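You operate a simulated robot arm through the tools that you are given. There is no shell and no other tool. Be economical: measure what you need, move in short steps, check, and stop when the job is done.

Carry out the task below with a simulated robot arm. There is one attempt and no reset: what you move stays moved.

TASK
Give the grey bearing four strokes of grease in the drip tray.
Fine: bleed the hose before the coupler comes off, then park it on its post.
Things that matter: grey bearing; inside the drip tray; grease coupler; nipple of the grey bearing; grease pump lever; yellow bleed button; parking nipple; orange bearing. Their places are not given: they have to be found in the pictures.

It is judged by the outcome, as a careful person would: the job done as asked, and still so three seconds after it is handed in. It fails if anything else is knocked over, pushed out of place, dropped, spilled or broken.

THE ROBOT
A 7-joint arm with a two-finger parallel gripper, fixed in place. Base frame: the origin is at the foot of the arm, x ahead of it, y to its left, z up; the work surface is at about z = 820. Lengths are in mm, angles in degrees, forces in N, time in s.
With the tool pointing down near the work surface it reaches from about 240 to 680 mm from the base axis. Its first joint turns from -66.0 to 66.0 degrees. Payload 2.4 kg.
Tool frame: the origin (TCP) lies between the finger pads and is the grasp point; the fingertips stand 30 mm ahead of it; z points along the fingers, y is the line along which they close. The gripper opens to 94 mm. The fingers are 28 mm wide and 10 mm thick; the gripper's body (50 by 96 mm) begins 55 mm behind the TCP.
Orientation is that of the tool frame in the base frame, as [roll, pitch, yaw] about the fixed x, y, z axes, in that order (R = Rz(yaw) Ry(pitch) Rx(roll)). With the fingers straight down and closing along the base's y, the tool's x points along the base's -x, its y along +y and its z along -z.

THE INTERFACE
- The arm moves only by the tool servo_tool. Its argument "rows" is a list of rows, each an object of numbers (a shift or turn left out is 0, a gripper value left out holds the last): "grip": the finger opening in mm, from 0 to 94; "x", "y", "z": the shift along the tool's x, y, z in units of 40 mm (1.0 is 40 mm); "rx", "ry", "rz": the turn, a rotation vector about the tool's x, y, z in units of 5 degrees (1.0 is 5 degrees). In form: [{"grip": .., "x": .., "y": .., "z": .., "rx": .., "ry": .., "rz": ..}, ...]. A call has 1 to 20 rows; each row shifts and turns the commanded pose from where the row before left it, along the tool's axes as they then stand. A call with a number of a shift or a turn outside -1 to 1 is refused whole. A row lasts 0.2 s, in which the tool goes at most 50 mm and 8.6 degrees; a call with a longer step from one row to the next is refused whole, and so is a gripper value outside its range. A pose out of reach is approached as far as the arm can. The call stops where the force on the tool passes 90 N (or 10 N more than at its start, if that is more) or the arm is blocked; 0.2 s more then pass. The fingers move at their own pace (about 153 mm/s each) and stop on an object; they squeeze with about 44 N. The grip force told is the motor's: it shows also when the fingers shut on nothing. Time passes only in rows, and 0.2 s behind the last, so rows that do not move let the fingers close. It gives the time, the measured TCP pose, the force on the tool (base axes), the opening and the grip force at its end, in the units of the frame above (readings bear some noise).
- Cameras (640 x 400 px; columns grow to the right, rows downward): "scene" is fixed at [37.8, 452.1, 1447.4]; the picture's right is [-0.79, -0.62, 0.00], its down [-0.32, 0.40, -0.86] and it looks along [0.53, -0.67, -0.51] (base axes); focal length 310 px, centre (320, 200). "wrist" rides on the gripper at [-37, 0, -58] in the tool frame; the picture's right is [0.00, -1.00, 0.00], its down [0.97, 0.00, -0.24] and it looks along [0.24, 0.00, 0.97] (tool axes); focal length 218 px, centre (320, 200).
- camera(camera): a new picture of that camera. No time passes.
- pixel_to_xyz(camera, pixels): there is no depth. For up to 12 entries [column, row, z] of the newest picture of that camera ("zoom" is the newest enlarged one), the place [x, y] in the base frame at which the ray of that pixel passes the height z, good to about 2 mm, but the place of the scene camera against the robot may be out by one fixed shift of up to 18 mm in any direction. No time passes.
- zoom(camera, box): a new picture of the part [left, top, right, bottom] of that camera's present view, enlarged. No time passes.
- hand_in(): hands the job in; it is judged then, once.

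Work in short steps. Measure before you move; look again where a grasp or a placing could have gone wrong, and mend it. You have 80 turns and 34 pictures in all, those below and enlarged ones among them. Open the gripper and draw the arm clear of the work before you hand the job in, unless the task says otherwise; then end with one line.

The tools are called after "Emit:" as name(argument=value, ...) on one line, values as JSON. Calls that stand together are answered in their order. servo_tool: Moves the arm, as the interface text tells. Its arguments: {"type":"object","properties":{"rows":{"type":"array","items":{"type":"object","properties":{"grip":{"type":"number"},"x":{"type":"number"},"y":{"type":"number"},"z":{"type":"number"},"rx":{"type":"number"},"ry":{"type":"number"},"rz":{"type":"number"}}}}},"required":["rows"]} The other tools are called the same way: camera (camera) takes a picture; pixel_to_xyz (camera, pixels) gives the place at which the rays of pixels pass given heights; zoom (camera, box) takes an enlarged picture of a part of a camera's view; hand_in () hands the job in.

At the start:

```text
time: 0.0
position: [379.6, -18.1, 1137.4]
ee_rot: [180.0, 0.0, -180.0]
contact_force: [-0.4, 0.1, 0.0]
finger_gap: 94.0
finger_force: 0.0
```

scene: 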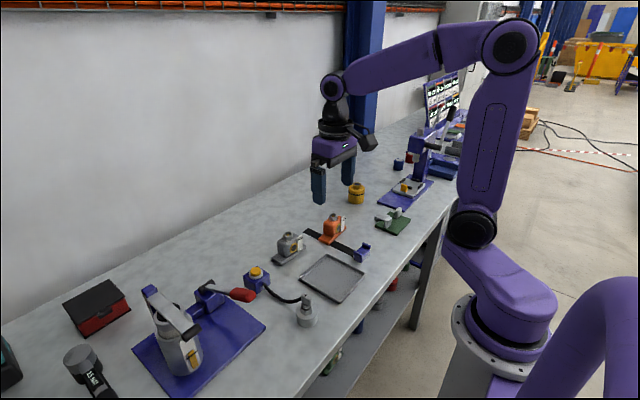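
wrist: 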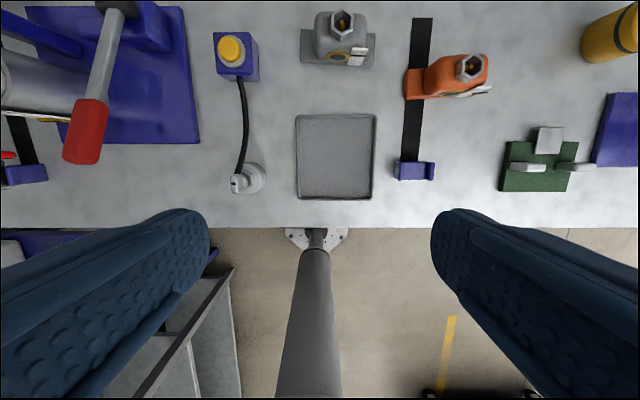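

I'll zoom into the work area first, in both cameras, to identify parts.

Emit:
zoom(camera="wrist", box=[180, 0, 500, 210])

Emit:
zoom(camera="scene", box=[120, 200, 400, 380])

Emit:
pixel_to_xyz(camera="wrist", pixels=[[231, 50, 860], [248, 178, 850], [297, 117, 820], [376, 117, 820], [336, 197, 820], [341, 22, 880], [337, 50, 820], [88, 130, 920], [468, 66, 880], [237, 182, 860]])

```text
1.90 times, centred on (340, 105) of wrist
```

zoom: 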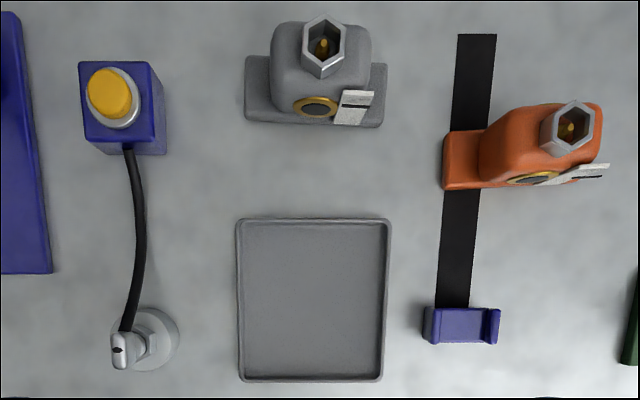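

```text
2.22 times, centred on (260, 290) of scene
```

zoom: 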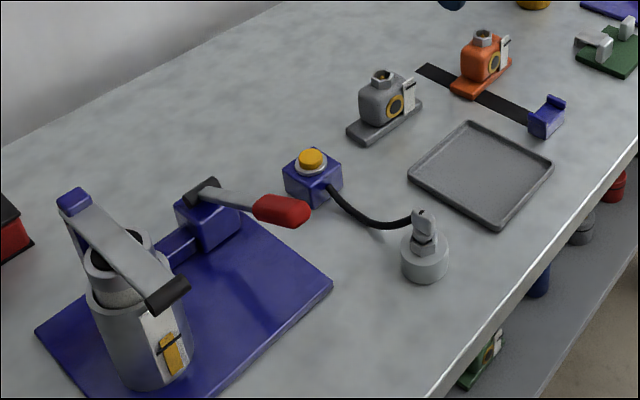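

```text
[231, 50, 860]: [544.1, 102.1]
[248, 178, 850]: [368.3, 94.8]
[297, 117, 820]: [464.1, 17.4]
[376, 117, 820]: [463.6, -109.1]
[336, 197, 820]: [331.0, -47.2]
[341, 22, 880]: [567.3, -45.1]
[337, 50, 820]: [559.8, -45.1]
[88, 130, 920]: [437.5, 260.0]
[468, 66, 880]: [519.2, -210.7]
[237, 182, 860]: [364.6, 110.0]
```

Grey bearing about (560,-45), tray centre about (400,-46), coupler on its post about (366,100), lever handle about (437,260). I move over the coupler for a closer look.

Emit:
servo_tool(rows=[{"y": 0.74, "z": 0.8}, {"y": 0.74, "z": 0.8}, {"y": 0.74, "z": 0.8}, {"y": 0.74, "z": 0.8}, {}])

Emit:
camera(camera="wrist")

Emit:
zoom(camera="scene", box=[230, 250, 350, 340])

```text
time: 1.2
position: [380.5, 101.0, 1010.6]
ee_rot: [180.0, -0.1, 180.0]
contact_force: [0.7, 0.0, 0.1]
finger_gap: 94.2
finger_force: 0.1
```

```text
29 pictures are left
```

wrist: 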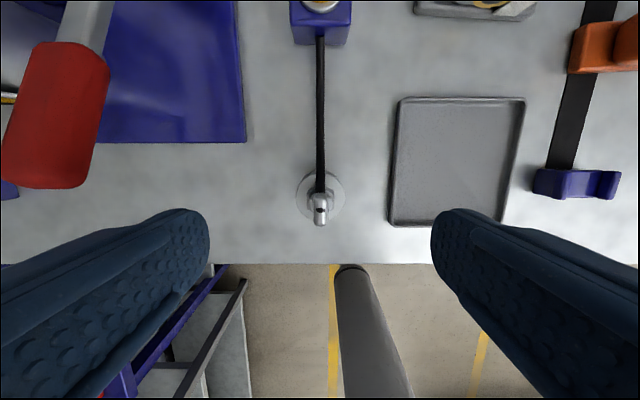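

```text
4.44 times, centred on (290, 295) of scene
```

zoom: 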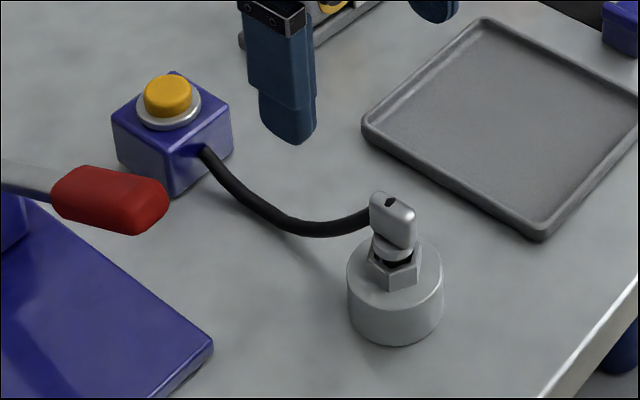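

Emit:
pixel_to_xyz(camera="wrist", pixels=[[321, 194, 845], [321, 194, 855], [320, 208, 880], [320, 208, 890], [320, 208, 900], [320, 223, 880], [320, 195, 880], [310, 210, 880], [330, 210, 880], [297, 195, 850], [345, 195, 850]])

Emit:
pixel_to_xyz(camera="zoom", pixels=[[395, 210, 880], [395, 210, 890], [395, 275, 850], [380, 195, 890], [395, 345, 820], [348, 310, 820], [443, 310, 820]])

```text
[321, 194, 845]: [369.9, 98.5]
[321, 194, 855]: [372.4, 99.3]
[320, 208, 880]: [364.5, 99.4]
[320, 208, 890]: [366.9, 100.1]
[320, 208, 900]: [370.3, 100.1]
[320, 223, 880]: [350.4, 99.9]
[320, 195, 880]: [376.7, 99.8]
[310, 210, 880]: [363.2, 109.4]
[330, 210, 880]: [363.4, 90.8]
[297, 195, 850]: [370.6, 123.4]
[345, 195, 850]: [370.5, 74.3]
```

```text
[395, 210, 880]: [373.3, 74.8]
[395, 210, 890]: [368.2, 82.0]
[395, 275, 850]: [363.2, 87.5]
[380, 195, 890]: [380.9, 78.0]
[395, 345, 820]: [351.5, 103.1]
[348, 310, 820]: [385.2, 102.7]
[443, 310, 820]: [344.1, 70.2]
```

Coupler axis about (370,100), head ~20 mm wide. Next I look at the grey bearing from above.

Emit:
servo_tool(rows=[{"x": -0.77, "y": -0.61}, {"x": -0.77, "y": -0.61}, {"x": -0.77, "y": -0.61}, {"x": -0.77, "y": -0.61}, {"x": -0.77, "y": -0.61}, {"x": -0.77, "y": -0.61}, {}])

Emit:
camera(camera="wrist")

Emit:
zoom(camera="scene", box=[250, 200, 390, 290])

```text
time: 2.8
position: [566.0, -47.7, 1010.0]
ee_rot: [-180.0, 0.1, -180.0]
contact_force: [-0.5, 1.1, -0.6]
finger_gap: 93.8
finger_force: 0.1
```

```text
27 pictures are left
```

wrist: 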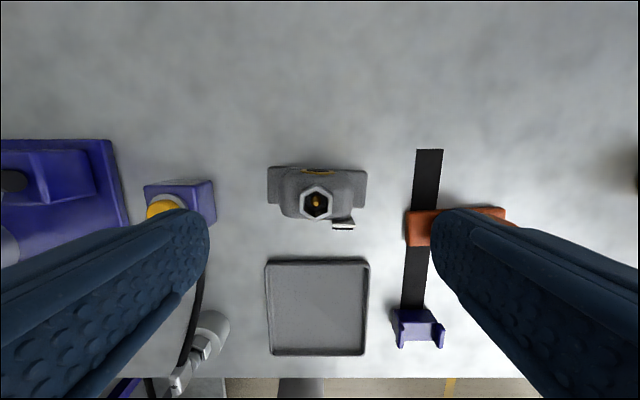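

```text
4.44 times, centred on (320, 245) of scene
```

zoom: 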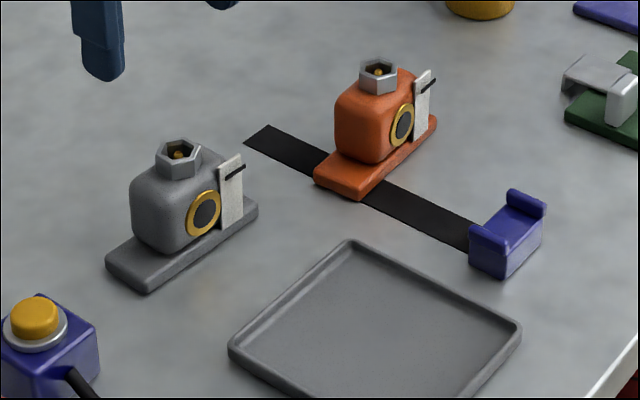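

Emit:
pixel_to_xyz(camera="wrist", pixels=[[267, 205, 828], [367, 207, 828], [267, 168, 828], [279, 190, 860], [363, 190, 860], [316, 203, 890], [316, 203, 880], [316, 168, 850], [265, 265, 826], [368, 260, 826], [270, 355, 826], [366, 354, 826]])

Emit:
pixel_to_xyz(camera="zoom", pixels=[[145, 290, 820], [258, 212, 820], [108, 262, 828], [178, 152, 880], [178, 152, 890], [178, 152, 900], [145, 245, 835], [352, 240, 826], [520, 325, 826], [230, 350, 826], [145, 192, 880], [35, 310, 860]])

```text
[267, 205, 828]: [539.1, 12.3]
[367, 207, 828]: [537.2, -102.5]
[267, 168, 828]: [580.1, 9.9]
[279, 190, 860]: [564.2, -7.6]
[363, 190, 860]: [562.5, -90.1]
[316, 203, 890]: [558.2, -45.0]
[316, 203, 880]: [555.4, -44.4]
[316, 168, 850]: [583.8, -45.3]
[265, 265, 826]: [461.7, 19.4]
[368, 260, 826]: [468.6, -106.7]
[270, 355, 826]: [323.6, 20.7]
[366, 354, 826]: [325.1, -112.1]
```

```text
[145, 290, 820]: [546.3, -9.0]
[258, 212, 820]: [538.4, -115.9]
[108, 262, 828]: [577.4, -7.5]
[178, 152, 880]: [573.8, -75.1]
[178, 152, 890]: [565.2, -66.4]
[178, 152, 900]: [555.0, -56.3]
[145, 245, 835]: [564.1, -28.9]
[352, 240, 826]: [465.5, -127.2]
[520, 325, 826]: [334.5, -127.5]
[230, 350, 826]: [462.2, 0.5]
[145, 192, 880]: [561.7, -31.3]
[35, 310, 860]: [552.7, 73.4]
```

Emit:
zoom(camera="wrist", box=[250, 140, 390, 240])

```text
4.00 times, centred on (320, 190) of wrist
```

zoom: 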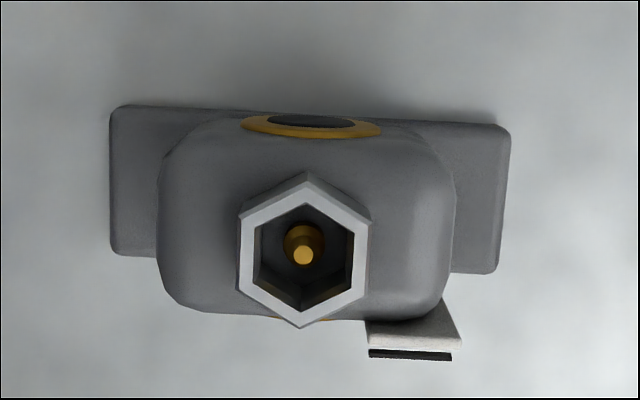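

The grey body is ~68–70 mm wide along y, centred about (559,-45), turned ~3° clockwise; flange ~110x45, tray inside ~120x130 around (395,-45). I align and descend astride the body.

Emit:
servo_tool(rows=[{"x": 0.17, "y": 0.06, "rz": 0.58}, {"z": 0.7}, {"z": 0.7}, {"z": 0.7}, {}])

Emit:
zoom(camera="scene", box=[230, 190, 370, 280])

Emit:
camera(camera="wrist")

```text
time: 4.0
position: [557.0, -44.7, 927.1]
ee_rot: [180.0, 0.1, 177.0]
contact_force: [-0.4, -0.8, 0.7]
finger_gap: 94.0
finger_force: 0.1
```

```text
4.44 times, centred on (300, 235) of scene
```

zoom: 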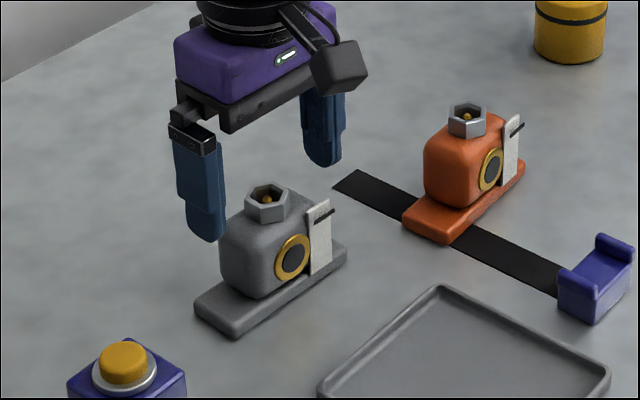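

```text
23 pictures are left
```

wrist: 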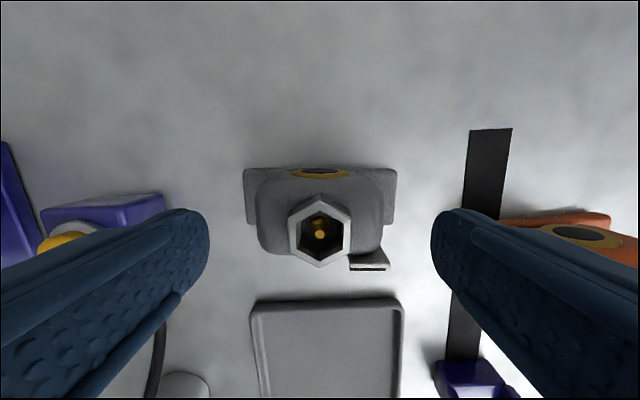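

Aligned: cup centre at column 320, between the fingers. Descend to TCP z≈870 and close.

Emit:
servo_tool(rows=[{"z": 0.7}, {"z": 0.72}, {}, {"grip": 50}, {"grip": 50}, {"grip": 50}])

```text
time: 5.4
position: [556.9, -45.0, 869.2]
ee_rot: [-180.0, 0.1, 177.1]
contact_force: [0.1, -0.6, 0.3]
finger_gap: 72.1
finger_force: 43.8
```

Gripped at 72 mm. Lift and carry toward the tray.

Emit:
servo_tool(rows=[{"z": -0.5}, {"z": -0.7}, {"rz": -0.58}, {"x": 0.6}, {"x": 0.6}, {"x": 0.6}, {"x": 0.6}, {"x": 0.6}, {"x": 0.45}, {}])

Emit:
camera(camera="wrist")

Emit:
zoom(camera="scene", box=[240, 190, 400, 310])

```text
time: 7.6
position: [418.5, -43.4, 918.3]
ee_rot: [179.9, 0.1, 179.9]
contact_force: [-0.1, 0.3, -5.6]
finger_gap: 72.4
finger_force: 43.9
```

```text
22 pictures are left
```

wrist: 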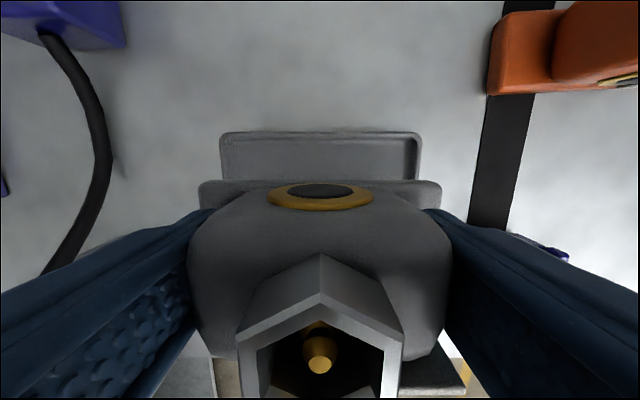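

```text
3.33 times, centred on (320, 250) of scene
```

zoom: 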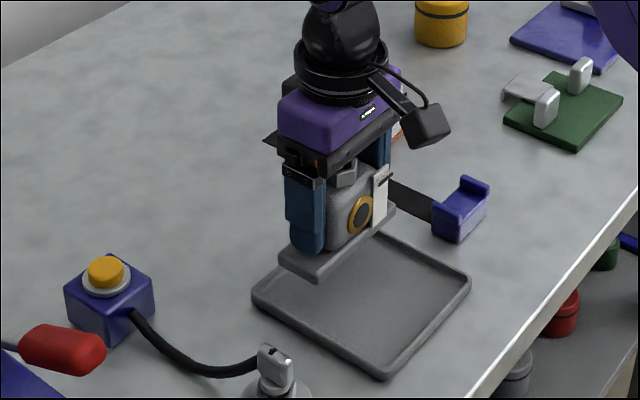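

Bearing is centred on the tray in y (columns 200–441 vs tray 220–422). Lower it, slowing for contact.

Emit:
servo_tool(rows=[{"z": 0.4}, {"z": 0.4}, {"z": 0.2}, {"z": 0.05}, {"z": 0.03}, {}])

```text
time: 9.0
position: [419.3, -44.9, 873.2]
ee_rot: [180.0, 0.0, 180.0]
contact_force: [-0.3, -0.5, -4.9]
finger_gap: 72.2
finger_force: 44.3
```

Emit:
servo_tool(rows=[{"z": 0.03}, {}])

Emit:
zoom(camera="scene", box=[290, 220, 370, 310])

```text
time: 9.6
position: [419.5, -45.0, 873.1]
ee_rot: [179.9, -0.1, 180.0]
contact_force: [-1.6, 0.8, 5.3]
finger_gap: 72.2
finger_force: 44.0
```

```text
4.44 times, centred on (330, 265) of scene
```

zoom: 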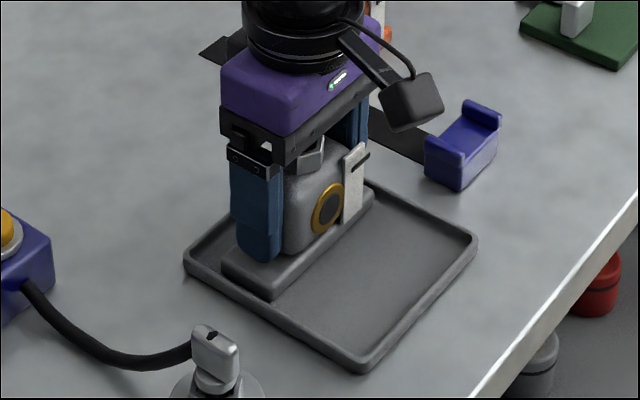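

The bearing rests on the tray floor (force reversed). Release and lift.

Emit:
servo_tool(rows=[{"grip": 94}, {}, {"z": -0.8}, {"z": -1.0}, {"z": -1.0}, {"z": -1.0}, {}])

Emit:
camera(camera="wrist")

```text
time: 11.2
position: [418.5, -44.6, 1023.9]
ee_rot: [179.9, 0.1, -179.9]
contact_force: [0.0, 0.4, 0.1]
finger_gap: 94.0
finger_force: 0.1
```

```text
19 pictures are left
```

wrist: 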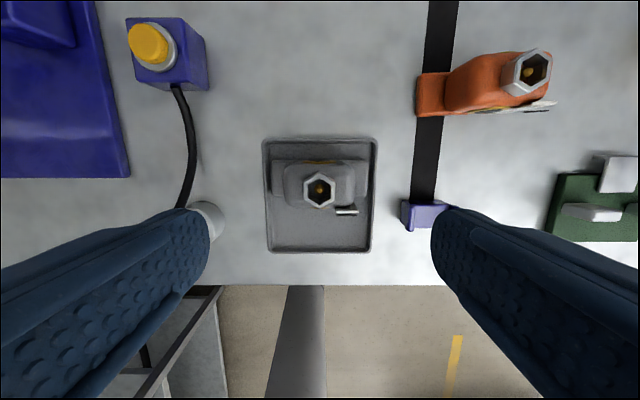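

Cup of the grey bearing now about (417,-44.5), rim z≈891. Move over the coupler, lower for a close look.

Emit:
servo_tool(rows=[{"x": 0.28, "y": 0.9}, {"x": 0.28, "y": 0.9}, {"x": 0.28, "y": 0.9}, {"x": 0.28, "y": 0.92}, {"z": 0.9}, {"z": 0.9}, {}])

Emit:
camera(camera="wrist")

Emit:
zoom(camera="scene", box=[250, 265, 350, 330])

```text
time: 12.8
position: [373.3, 100.3, 952.9]
ee_rot: [-179.9, 0.0, 180.0]
contact_force: [0.4, 0.0, -0.5]
finger_gap: 93.8
finger_force: 0.1
```

```text
18 pictures are left
```

wrist: 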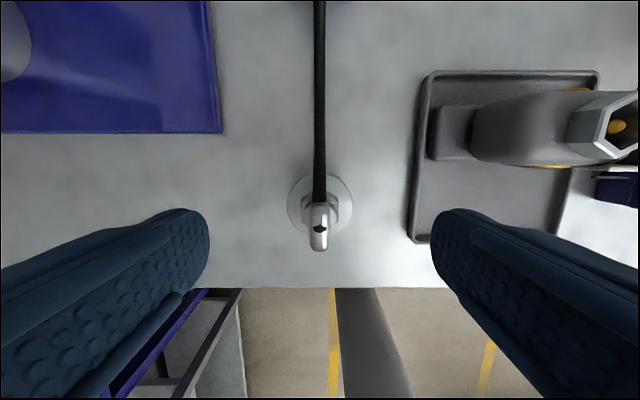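

```text
6.15 times, centred on (300, 298) of scene
```

zoom: 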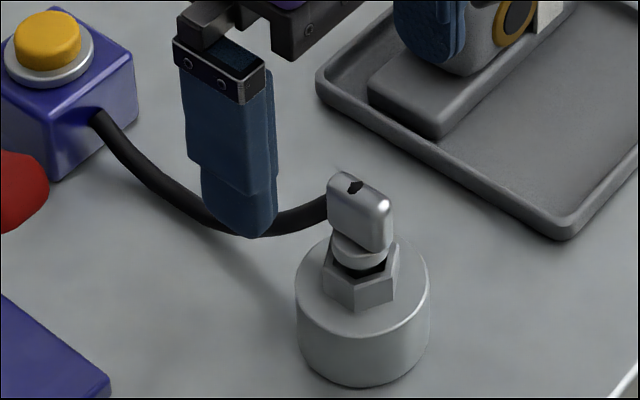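

Emit:
pixel_to_xyz(camera="zoom", pixels=[[358, 190, 880], [358, 190, 890], [358, 190, 900], [358, 190, 910], [362, 262, 855], [362, 262, 865], [362, 262, 875], [362, 290, 845], [362, 290, 855], [362, 345, 820], [298, 345, 820], [428, 325, 820]])

Emit:
pixel_to_xyz(camera="wrist", pixels=[[320, 206, 845], [320, 206, 850], [319, 228, 895], [319, 228, 885], [310, 228, 890], [328, 228, 890], [303, 208, 866], [337, 208, 866], [320, 250, 890], [320, 203, 890]])

```text
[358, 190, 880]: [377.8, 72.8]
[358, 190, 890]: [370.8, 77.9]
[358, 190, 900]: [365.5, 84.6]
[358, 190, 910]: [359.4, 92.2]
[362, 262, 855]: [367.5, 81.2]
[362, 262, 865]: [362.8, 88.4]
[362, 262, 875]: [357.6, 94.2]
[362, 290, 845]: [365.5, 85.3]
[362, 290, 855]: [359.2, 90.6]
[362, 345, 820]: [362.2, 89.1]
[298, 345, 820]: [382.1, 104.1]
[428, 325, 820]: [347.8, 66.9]
```

```text
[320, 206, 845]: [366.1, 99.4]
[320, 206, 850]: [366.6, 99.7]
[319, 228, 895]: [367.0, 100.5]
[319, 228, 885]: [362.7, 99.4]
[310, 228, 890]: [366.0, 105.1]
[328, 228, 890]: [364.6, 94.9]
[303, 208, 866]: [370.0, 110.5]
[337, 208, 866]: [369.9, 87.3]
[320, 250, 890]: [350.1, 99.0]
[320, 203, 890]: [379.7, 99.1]
```

Coupler head ~10 mm thick at y≈99.8, x 350–380, from z≈862 to ≈896; cup rim ≈857. Descend to TCP z≈897 with half-open fingers.

Emit:
servo_tool(rows=[{"grip": 50, "x": 0.13, "y": -0.01}, {"z": 0.7}, {"z": 0.7}, {}])

Emit:
zoom(camera="scene", box=[250, 255, 350, 320])

```text
time: 13.8
position: [371.0, 100.4, 897.9]
ee_rot: [180.0, -0.2, -180.0]
contact_force: [-0.2, 0.3, -0.2]
finger_gap: 50.3
finger_force: 0.1
```

```text
6.15 times, centred on (300, 288) of scene
```

zoom: 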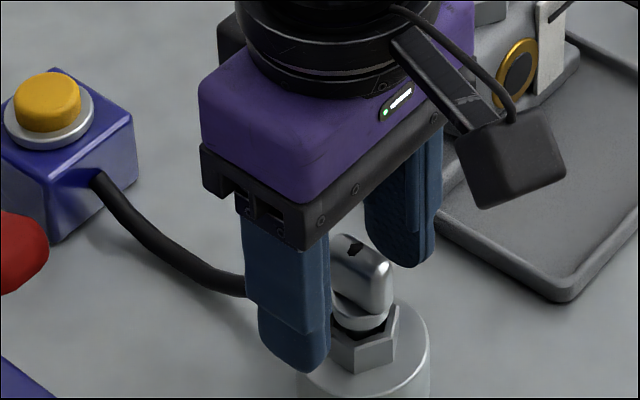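

Tips look level with the collar, so I rise 5 mm to take the flat head only, then close.

Emit:
servo_tool(rows=[{"z": -0.13, "x": 0.07}, {"grip": 4}, {}, {}])

Emit:
zoom(camera="scene", box=[250, 255, 350, 320])

```text
time: 14.8
position: [367.8, 100.7, 903.0]
ee_rot: [-180.0, 0.0, -180.0]
contact_force: [-1.5, 0.0, 0.1]
finger_gap: 20.5
finger_force: 43.7
```

```text
6.15 times, centred on (300, 288) of scene
```

zoom: 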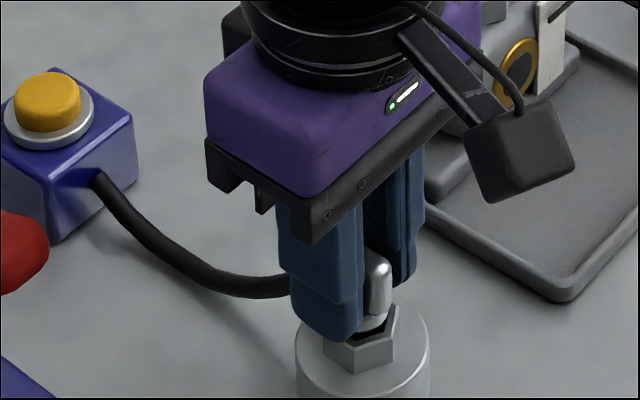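

Gripped at 20.5 mm on the head. Pull straight up.

Emit:
servo_tool(rows=[{"z": -0.25}, {"z": -0.25}, {"z": -0.5}, {"z": -0.5}, {}])

Emit:
zoom(camera="scene", box=[250, 225, 370, 315])

```text
time: 16.0
position: [366.9, 98.2, 962.4]
ee_rot: [180.0, 0.1, -180.0]
contact_force: [-0.5, -0.1, -1.2]
finger_gap: 20.4
finger_force: 44.1
```

```text
4.44 times, centred on (310, 270) of scene
```

zoom: 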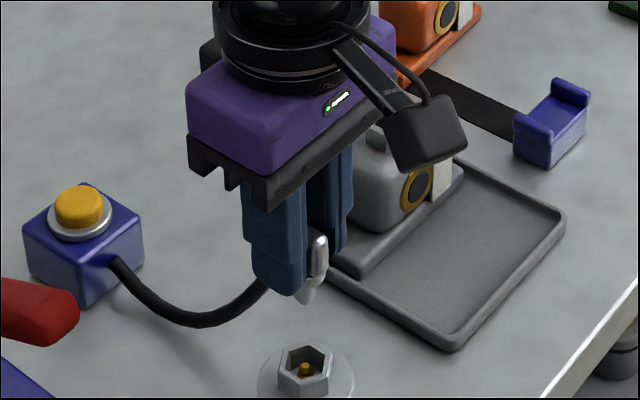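

Coupler is off. A wrist view now to measure the parking cup and the bearing cup.

Emit:
camera(camera="wrist")

```text
13 pictures are left
```

wrist: 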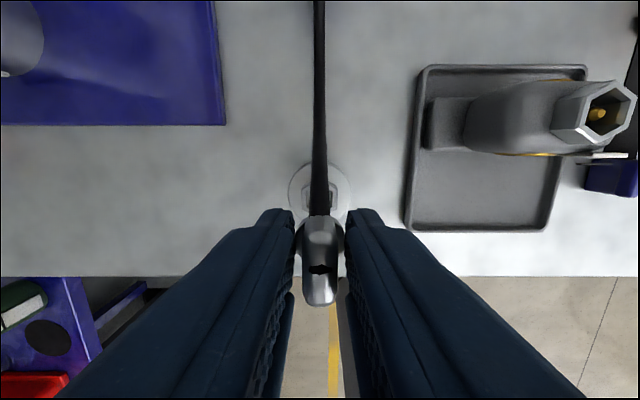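

Move the coupler over the bearing cup at (417,-44.5), a little higher.

Emit:
servo_tool(rows=[{"z": -0.5}, {"x": -0.25, "y": -0.7}, {"x": -0.25, "y": -0.7}, {"x": -0.25, "y": -0.7}, {"x": -0.25, "y": -0.7}, {"x": -0.25, "y": -0.77}, {}])

Emit:
camera(camera="wrist")

Emit:
zoom(camera="scene", box=[270, 200, 370, 290])

```text
time: 17.6
position: [418.9, -44.6, 983.7]
ee_rot: [179.9, 0.0, 179.9]
contact_force: [0.3, 0.0, -0.3]
finger_gap: 20.4
finger_force: 43.6
```

```text
12 pictures are left
```

wrist: 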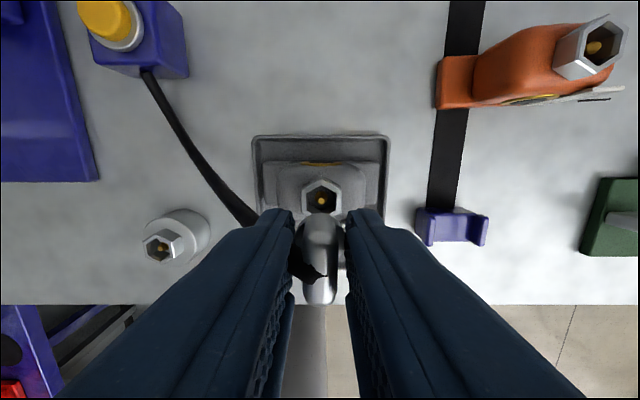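

```text
4.44 times, centred on (320, 245) of scene
```

zoom: 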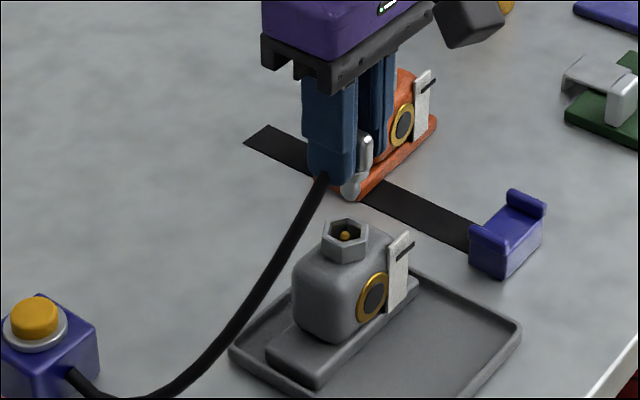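

Cup centre at (321,200) → about (417,-45.2). Trim slightly and descend, slow near contact.

Emit:
servo_tool(rows=[{"x": 0.025, "y": -0.015}, {"z": 0.4}, {"z": 0.4}, {"z": 0.1}, {}])

Emit:
zoom(camera="scene", box=[290, 210, 370, 270])

```text
time: 18.8
position: [417.1, -42.1, 945.5]
ee_rot: [-180.0, 0.0, 180.0]
contact_force: [0.7, 1.2, -1.1]
finger_gap: 20.6
finger_force: 43.6
```

```text
6.67 times, centred on (330, 240) of scene
```

zoom: 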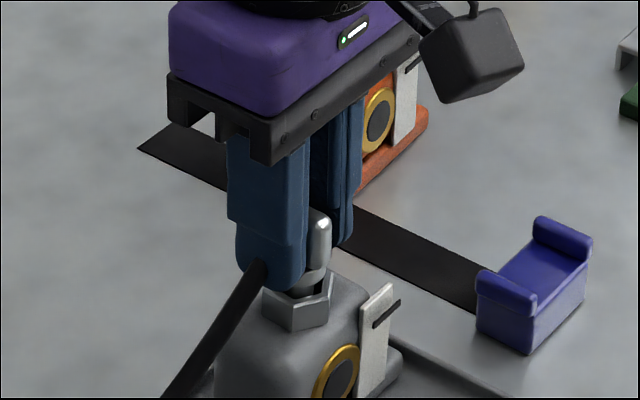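

Entering the cup well; press down in small steps until contact force shows.

Emit:
servo_tool(rows=[{"z": 0.06}, {"z": 0.06}, {}])

```text
time: 19.6
position: [417.9, -42.9, 943.5]
ee_rot: [180.0, 0.5, -180.0]
contact_force: [8.2, 0.2, 26.4]
finger_gap: 20.5
finger_force: 44.6
```

Emit:
zoom(camera="scene", box=[300, 220, 360, 260])

Emit:
camera(camera="wrist")

```text
10.00 times, centred on (330, 240) of scene
```

zoom: 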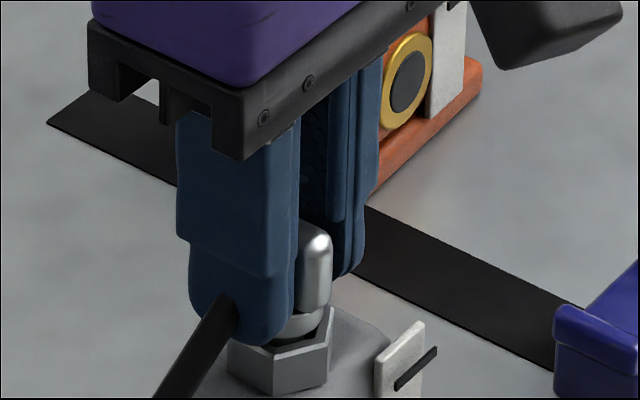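

```text
8 pictures are left
```

wrist: 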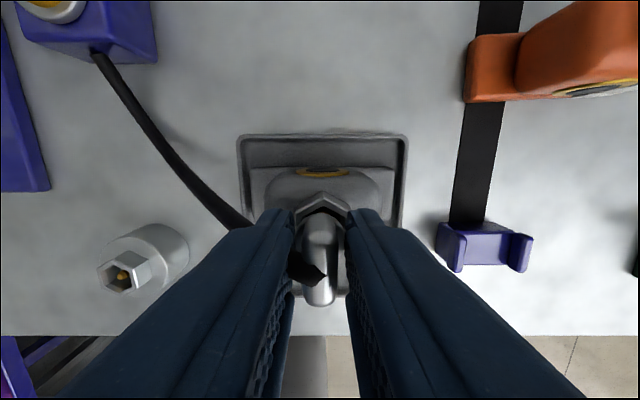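

Force and the view (cup apex at column 323, +x reaction) suggest the coupler sits ~2 mm off toward -x/+y. I back off slightly, shift, and press again, reading forces.

Emit:
servo_tool(rows=[{"z": -0.12}, {"x": -0.06, "y": -0.05}, {"z": 0.06}, {"z": 0.06}, {}])

```text
time: 20.8
position: [419.9, -45.6, 941.6]
ee_rot: [-180.0, 0.3, 180.0]
contact_force: [2.3, 1.4, 23.8]
finger_gap: 20.3
finger_force: 44.1
```

Emit:
servo_tool(rows=[{"z": 0.05}, {}])

```text
time: 21.4
position: [418.6, -44.1, 939.8]
ee_rot: [180.0, 0.2, 180.0]
contact_force: [6.8, 1.3, 22.1]
finger_gap: 20.2
finger_force: 43.8
```

Emit:
servo_tool(rows=[{"z": 0.05}, {}])

```text
time: 22.0
position: [418.6, -46.0, 937.8]
ee_rot: [-180.0, 0.1, -180.0]
contact_force: [8.6, 2.8, 24.8]
finger_gap: 20.5
finger_force: 44.3
```

Force steady at ~24 N while moving down — either sliding on the nipple or slipping in the fingers; I compare the picture.

Emit:
zoom(camera="scene", box=[300, 220, 360, 260])

```text
10.00 times, centred on (330, 240) of scene
```

zoom: 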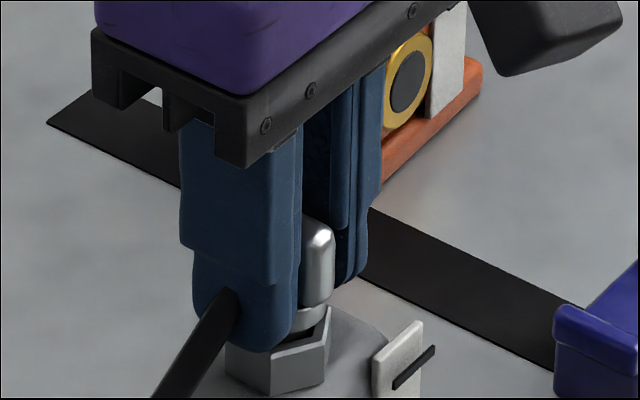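

The coupler height looks like the parked one. Test by pulling up 3 mm and reading the force.

Emit:
servo_tool(rows=[{"z": -0.08}, {}])

```text
time: 22.6
position: [417.4, -46.1, 940.7]
ee_rot: [180.0, -0.2, 179.9]
contact_force: [0.5, -1.1, 0.1]
finger_gap: 20.7
finger_force: 44.0
```

Emit:
servo_tool(rows=[{"z": -0.08}, {}])

```text
time: 23.2
position: [418.7, -47.1, 944.5]
ee_rot: [180.0, 0.0, -180.0]
contact_force: [1.3, 0.4, 0.3]
finger_gap: 20.9
finger_force: 44.3
```

No latch resistance, but the contact height (~943 vs 903 parked, rims ~41 mm apart) fits a seated coupler. Trim to mid-position and press again.

Emit:
servo_tool(rows=[{"x": 0.02, "y": 0.03}, {"z": 0.08}, {"z": 0.05}, {}])

```text
time: 24.2
position: [417.5, -44.0, 939.6]
ee_rot: [-179.9, -0.1, -180.0]
contact_force: [2.6, -0.2, -0.3]
finger_gap: 20.6
finger_force: 43.8
```

Emit:
servo_tool(rows=[{"z": 0.04}, {}])

```text
time: 24.8
position: [419.6, -43.3, 937.2]
ee_rot: [-179.9, 0.2, -180.0]
contact_force: [4.7, 0.9, 9.7]
finger_gap: 20.5
finger_force: 44.1
```

Contact again at the same depth. Lateral probe of 3 mm to tell whether the nipple is engaged.

Emit:
servo_tool(rows=[{"y": 0.08}, {}])

Emit:
servo_tool(rows=[{"y": -0.16}, {}])

Emit:
servo_tool(rows=[{"y": 0.08}, {}])

```text
time: 25.4
position: [418.1, -43.3, 938.0]
ee_rot: [-180.0, 0.2, 180.0]
contact_force: [3.8, -9.9, 22.7]
finger_gap: 20.6
finger_force: 44.6
```

```text
time: 26.0
position: [418.4, -45.3, 937.2]
ee_rot: [-180.0, 0.1, -179.9]
contact_force: [2.8, 11.6, 26.8]
finger_gap: 20.9
finger_force: 43.6
```

```text
time: 26.6
position: [417.9, -45.3, 937.9]
ee_rot: [-179.9, 0.1, 179.9]
contact_force: [6.3, -4.5, 17.2]
finger_gap: 20.8
finger_force: 43.9
```

Restoring force on both sides: the coupler is captive on the nipple. Ease x by 1 mm and release partially, then look.

Emit:
servo_tool(rows=[{"x": -0.03}, {"grip": 40}, {}])

Emit:
zoom(camera="scene", box=[290, 215, 365, 265])

```text
time: 27.4
position: [419.5, -45.6, 937.2]
ee_rot: [-179.9, -0.1, 180.0]
contact_force: [-0.6, -0.9, -0.5]
finger_gap: 39.9
finger_force: 0.1
```

```text
8.00 times, centred on (328, 240) of scene
```

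zoom: 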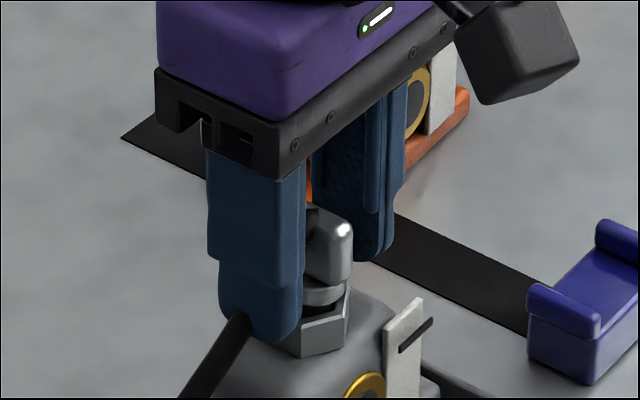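

Coupler stands upright in the cup. Go straight up, then across above the pump handle, which I triangulate near (400–460, 211–224, z≈960–970).

Emit:
servo_tool(rows=[{"grip": 60}, {"z": -0.4}, {"z": -0.8}, {"z": -0.8}, {"z": -0.85}, {"y": 0.95}, {"y": 0.95}, {"y": 0.95}, {"y": 0.95}, {"y": 0.95}, {"y": 0.95}, {"y": 0.95}, {}])

Emit:
camera(camera="wrist")

```text
time: 30.2
position: [417.7, 221.6, 1051.6]
ee_rot: [179.9, 0.0, 180.0]
contact_force: [0.2, -1.0, 0.8]
finger_gap: 60.3
finger_force: 0.1
```

```text
5 pictures are left
```

wrist: 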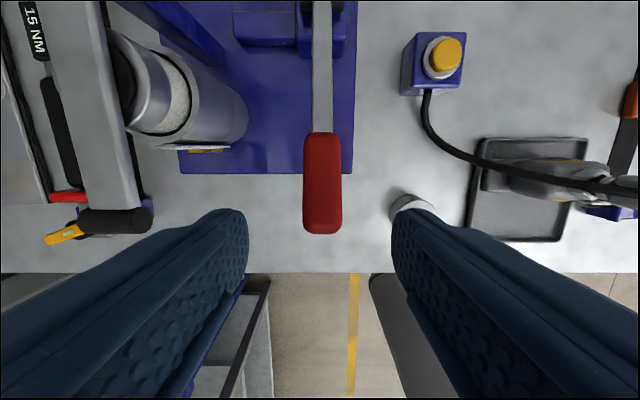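

Handle columns 303–341, centre y≈221; hose now runs to the bearing. Close the fingers and lower onto the handle near its end to feel it.

Emit:
servo_tool(rows=[{"grip": 0, "x": 0.15}, {"z": 0.5}, {"z": 0.5}, {"z": 0.3}, {}])

```text
time: 31.4
position: [411.3, 222.3, 998.4]
ee_rot: [180.0, 0.1, 180.0]
contact_force: [0.7, 0.3, 1.4]
finger_gap: 0.2
finger_force: 32.9
```

Emit:
servo_tool(rows=[{"z": 0.25}, {"z": 0.25}, {}])

```text
time: 32.2
position: [410.2, 222.4, 979.9]
ee_rot: [180.0, 0.1, -179.9]
contact_force: [0.0, -1.1, 2.2]
finger_gap: 0.0
finger_force: 33.0
```

Emit:
servo_tool(rows=[{"z": 0.25}, {"z": 0.25}, {}])

```text
time: 33.0
position: [411.3, 222.5, 958.5]
ee_rot: [180.0, 0.0, 180.0]
contact_force: [-0.5, -0.6, 3.7]
finger_gap: 0.1
finger_force: 33.1
```

A slowly rising upward force (1.4→3.7 N) suggests a sprung lever. Continue down to its stop.

Emit:
servo_tool(rows=[{"z": 0.25}, {"z": 0.25}, {}])

Emit:
servo_tool(rows=[{"z": 0.2}, {"z": 0.2}, {}])

```text
time: 33.8
position: [412.5, 222.2, 938.0]
ee_rot: [-180.0, 0.0, -180.0]
contact_force: [-2.8, 1.2, 3.9]
finger_gap: 0.0
finger_force: 32.7
```

```text
time: 34.4
position: [412.5, 221.7, 931.6]
ee_rot: [180.0, 0.1, -179.9]
contact_force: [-16.0, -9.2, 45.4]
finger_gap: 0.0
finger_force: 33.4
stopped in row 2: the force on the tool passed its limit (the readings are from after the stop); the commanded pose is now the measured one
```

Reached the lower stop near TCP z≈932 (stroke 1). Raise fully and look whether the lever has returned.

Emit:
servo_tool(rows=[{"z": -0.5}, {"z": -0.5}, {"z": -0.5}, {"z": -0.5}, {}, {}])

Emit:
camera(camera="scene")

```text
time: 35.8
position: [412.0, 221.1, 1008.3]
ee_rot: [179.9, 0.2, -179.9]
contact_force: [-0.4, -0.7, -0.1]
finger_gap: 0.0
finger_force: 33.0
```

```text
4 pictures are left
```

scene: 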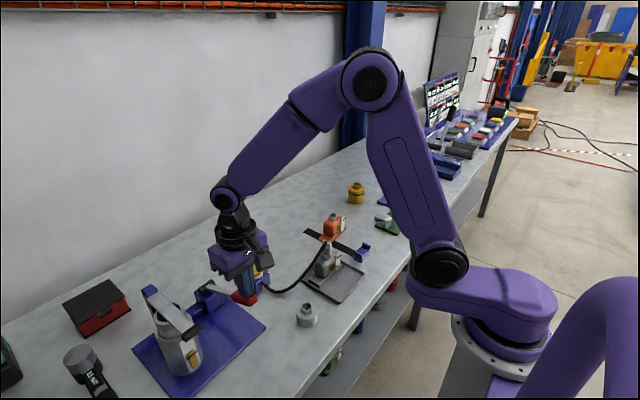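

The handle sprang back (245,297) and the coupler is still on the bearing. Stroke 2.

Emit:
servo_tool(rows=[{"z": 0.5}, {"z": 0.5}, {"z": 0.5}, {"z": 0.3}, {"z": 0.08}, {}])

```text
time: 37.2
position: [412.9, 222.0, 934.2]
ee_rot: [179.8, 0.1, 179.9]
contact_force: [-2.1, 1.9, 4.6]
finger_gap: 0.0
finger_force: 33.1
```

Emit:
servo_tool(rows=[{"z": 0.06}, {"z": 0.06}, {}])

```text
time: 38.0
position: [412.8, 221.4, 930.9]
ee_rot: [179.8, 0.3, 180.0]
contact_force: [-13.5, -7.2, 50.4]
finger_gap: 0.0
finger_force: 32.8
```

Stop reached (50 N) — stroke 2. Release fully, then stroke 3 the same way.

Emit:
servo_tool(rows=[{"z": -0.5}, {"z": -0.5}, {"z": -0.5}, {"z": -0.5}, {}, {}])

Emit:
servo_tool(rows=[{"z": 0.5}, {"z": 0.5}, {"z": 0.5}, {"z": 0.4}, {"z": 0.05}, {"z": 0.05}, {}])

```text
time: 39.4
position: [412.0, 220.7, 1011.5]
ee_rot: [179.9, 0.1, -180.0]
contact_force: [-0.4, 0.6, 1.5]
finger_gap: 0.0
finger_force: 33.0
```

```text
time: 41.0
position: [412.8, 221.5, 932.1]
ee_rot: [179.9, 0.1, 180.0]
contact_force: [-18.1, -7.0, 57.9]
finger_gap: 0.1
finger_force: 33.0
```

Stroke 3 at its stop. Release and stroke 4.

Emit:
servo_tool(rows=[{"z": -0.5}, {"z": -0.5}, {"z": -0.5}, {"z": -0.5}, {}, {}])

Emit:
servo_tool(rows=[{"z": 0.5}, {"z": 0.5}, {"z": 0.5}, {"z": 0.4}, {"z": 0.05}, {"z": 0.05}, {}])

```text
time: 42.4
position: [412.5, 221.3, 1009.5]
ee_rot: [180.0, 0.0, 180.0]
contact_force: [-0.4, -0.2, 2.0]
finger_gap: 0.0
finger_force: 33.2
```

```text
time: 44.0
position: [412.4, 222.1, 931.6]
ee_rot: [179.9, 0.2, -180.0]
contact_force: [-17.6, -5.6, 49.0]
finger_gap: 0.0
finger_force: 32.9
```

Stroke 4 done. Raise, then go over the bleed button, triangulated at (540,99,872).

Emit:
servo_tool(rows=[{"z": -0.5}, {"z": -0.5}, {"z": -0.5}, {"z": -0.5}, {"z": -0.3}, {"x": -0.8, "y": -0.77}, {"x": -0.8, "y": -0.77}, {"x": -0.8, "y": -0.77}, {"x": -0.8, "y": -0.76}, {}, {}])

Emit:
servo_tool(rows=[{"z": 0.7}, {"z": 0.7}, {"z": 0.7}, {}])

```text
time: 46.4
position: [541.0, 98.1, 1023.4]
ee_rot: [179.9, 0.2, -180.0]
contact_force: [-0.8, 0.1, -0.1]
finger_gap: 0.0
finger_force: 33.8
```

```text
time: 47.4
position: [540.1, 100.0, 937.6]
ee_rot: [179.9, 0.3, 180.0]
contact_force: [0.7, 0.7, 0.4]
finger_gap: 0.2
finger_force: 33.1
```

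Descend onto the button in steps until a stop shows.

Emit:
servo_tool(rows=[{"z": 0.4}, {"z": 0.3}, {"z": 0.1}, {}])

Emit:
servo_tool(rows=[{"z": 0.06}, {"z": 0.06}, {}])

```text
time: 48.4
position: [542.3, 98.8, 906.0]
ee_rot: [179.8, 0.1, 180.0]
contact_force: [-0.5, -0.4, 0.2]
finger_gap: 0.2
finger_force: 33.1
```

```text
time: 49.2
position: [542.3, 97.6, 901.5]
ee_rot: [179.9, 0.2, 180.0]
contact_force: [2.3, 0.5, 2.9]
finger_gap: 0.0
finger_force: 33.2
```

Touching the button (2.9 N). Press on to its stop and hold.

Emit:
servo_tool(rows=[{"z": 0.06}, {"z": 0.06}, {}])

Emit:
servo_tool(rows=[{"z": 0.05}, {"z": 0.05}, {}, {}])

```text
time: 50.0
position: [541.8, 98.2, 898.6]
ee_rot: [179.8, 0.4, -180.0]
contact_force: [-9.8, -8.2, 46.8]
finger_gap: 0.0
finger_force: 32.7
```

```text
time: 50.8
position: [541.9, 99.2, 899.0]
ee_rot: [179.9, 0.3, 179.9]
contact_force: [-11.9, -2.7, 24.8]
finger_gap: 0.0
finger_force: 32.7
stopped in row 4: the force on the tool passed its limit (the readings are from after the stop); the commanded pose is now the measured one
```

Button is at its stop. Hold a second more, then lift straight off and go above the coupler.

Emit:
servo_tool(rows=[{}, {}, {}, {}, {}])

Emit:
servo_tool(rows=[{"z": -0.5}, {"z": -0.8}, {"z": -0.8}, {"z": -0.9}, {"x": 0.78, "y": -0.9}, {"x": 0.78, "y": -0.9}, {"x": 0.78, "y": -0.9}, {"x": 0.76, "y": -0.9, "grip": 60}, {}, {}])

Emit:
camera(camera="wrist")

```text
time: 52.0
position: [541.2, 99.4, 898.5]
ee_rot: [179.9, 0.5, -179.9]
contact_force: [-10.9, -3.3, 39.4]
finger_gap: 0.0
finger_force: 33.3
```

```text
time: 54.2
position: [418.0, -45.8, 1017.1]
ee_rot: [179.9, 0.4, 179.9]
contact_force: [0.7, -0.2, 0.2]
finger_gap: 60.1
finger_force: 0.1
```

```text
3 pictures are left
```

wrist: 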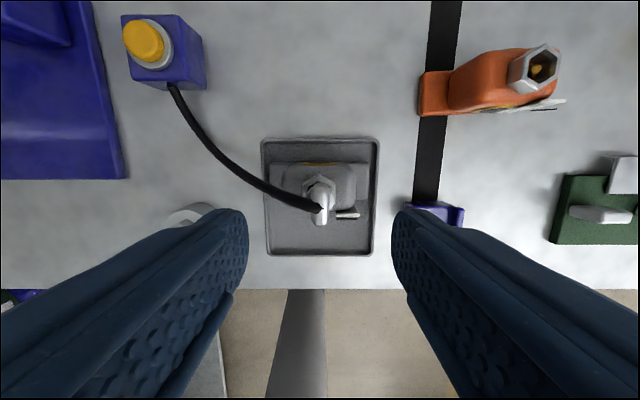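

Coupler upright at column 320. Descend to TCP z≈941 and grip.

Emit:
servo_tool(rows=[{"z": 0.7}, {"z": 0.7}, {"z": 0.5}, {}, {"grip": 4}, {}, {}])

```text
time: 55.8
position: [419.1, -44.4, 938.3]
ee_rot: [179.8, 0.4, 179.9]
contact_force: [-0.8, 0.2, 0.1]
finger_gap: 20.2
finger_force: 44.0
```

Gripped at 20.2 mm. Lift off and carry toward the post.

Emit:
servo_tool(rows=[{"z": -0.25}, {"z": -0.4}, {"z": -0.6}, {"x": 0.25, "y": 0.72}, {"x": 0.25, "y": 0.72}, {"x": 0.25, "y": 0.72}, {"x": 0.25, "y": 0.72}, {"x": 0.25, "y": 0.74}, {}, {}])

Emit:
camera(camera="wrist")

```text
time: 58.0
position: [366.5, 98.4, 988.3]
ee_rot: [179.9, 0.4, 180.0]
contact_force: [0.2, 0.2, -1.2]
finger_gap: 20.1
finger_force: 44.0
```

```text
2 pictures are left
```

wrist: 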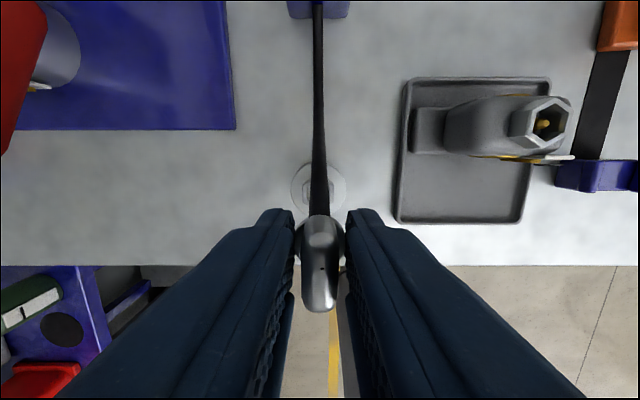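

Post disk centre at column 319, coupler ~320.5: aligned within 1 mm. Trim y slightly and descend to just above seating.

Emit:
servo_tool(rows=[{"y": 0.02}, {"z": 0.6}, {"z": 0.6}, {"z": 0.5}, {"z": 0.2}, {}])

Emit:
servo_tool(rows=[{"z": 0.1}, {}])

```text
time: 59.4
position: [367.2, 101.4, 913.3]
ee_rot: [179.8, 0.4, 179.9]
contact_force: [-0.1, 0.0, -1.0]
finger_gap: 20.6
finger_force: 43.7
```

```text
time: 60.0
position: [368.0, 101.7, 911.3]
ee_rot: [180.0, 0.5, 180.0]
contact_force: [0.4, 0.0, -0.9]
finger_gap: 20.5
finger_force: 43.9
```

Emit:
servo_tool(rows=[{"z": 0.1}, {}])

Emit:
servo_tool(rows=[{"z": 0.08}, {}])

```text
time: 60.6
position: [369.0, 101.4, 906.1]
ee_rot: [179.8, 0.4, 179.9]
contact_force: [0.3, 0.4, 0.2]
finger_gap: 20.3
finger_force: 44.5
```

```text
time: 61.2
position: [368.0, 100.3, 903.4]
ee_rot: [180.0, 0.2, 180.0]
contact_force: [-3.9, -0.7, -1.0]
finger_gap: 20.3
finger_force: 44.1
```

Emit:
servo_tool(rows=[{"z": 0.06}, {}])

Emit:
servo_tool(rows=[{"z": 0.05}, {}])

```text
time: 61.8
position: [367.1, 101.0, 901.4]
ee_rot: [179.9, 0.4, 180.0]
contact_force: [-4.7, -1.3, -0.7]
finger_gap: 20.3
finger_force: 44.4
```

```text
time: 62.4
position: [367.9, 101.5, 899.6]
ee_rot: [179.9, 0.5, 179.8]
contact_force: [-7.8, -0.8, 16.9]
finger_gap: 20.6
finger_force: 43.9
```

Contact at 899.6, exactly the predicted seated height. Ease x by 1 mm, release and rise.

Emit:
servo_tool(rows=[{"x": 0.04}, {"z": 0.02}, {}, {"grip": 40}, {}, {"grip": 60}, {}])

Emit:
servo_tool(rows=[{"z": -0.3}, {"z": -0.7}, {"z": -0.9}, {"z": -0.9}, {"x": -0.4, "z": -0.9}, {"x": -0.5}, {}])

Emit:
zoom(camera="scene", box=[250, 210, 410, 330])

```text
time: 64.0
position: [367.0, 101.5, 898.0]
ee_rot: [179.8, 0.4, 179.8]
contact_force: [0.3, -0.4, 0.5]
finger_gap: 60.0
finger_force: 0.0
```

```text
time: 65.6
position: [402.5, 101.3, 1046.4]
ee_rot: [180.0, 0.4, 179.8]
contact_force: [-0.2, -0.2, -0.3]
finger_gap: 60.2
finger_force: 0.1
```

```text
3.33 times, centred on (330, 270) of scene
```

zoom: 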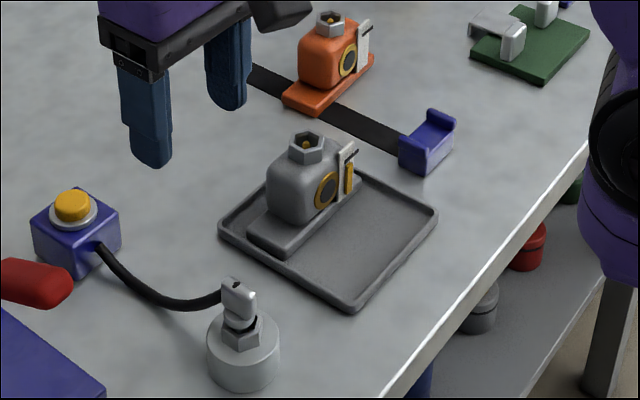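

Everything is in place and the coupler is parked as at the start. The grey bearing's gauge now shows yellow; I check its level against the mark with the last picture.

Emit:
zoom(camera="scene", box=[310, 235, 360, 275])

```text
10.00 times, centred on (335, 255) of scene
```

zoom: 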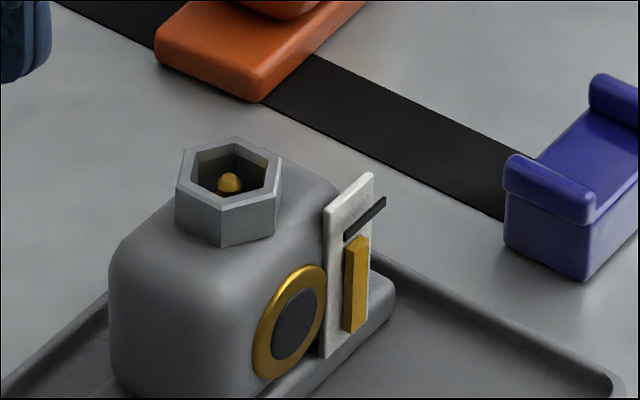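

The grey bearing has had four strokes, each pressed to the stop and fully returned. The hose was bled before the coupler came off, and the coupler is back on its post. The gripper is open and clear, so I'm handing in.

Emit:
hand_in()

```text
The job is handed in.
```

The job is handed in: the grey bearing is in the drip tray with four full lever strokes, and the hose was bled before the coupler was lifted off and parked on its post. The bearing's gauge reads just below its black mark. I did not know what that mark stands for, so I kept to four strokes as asked.
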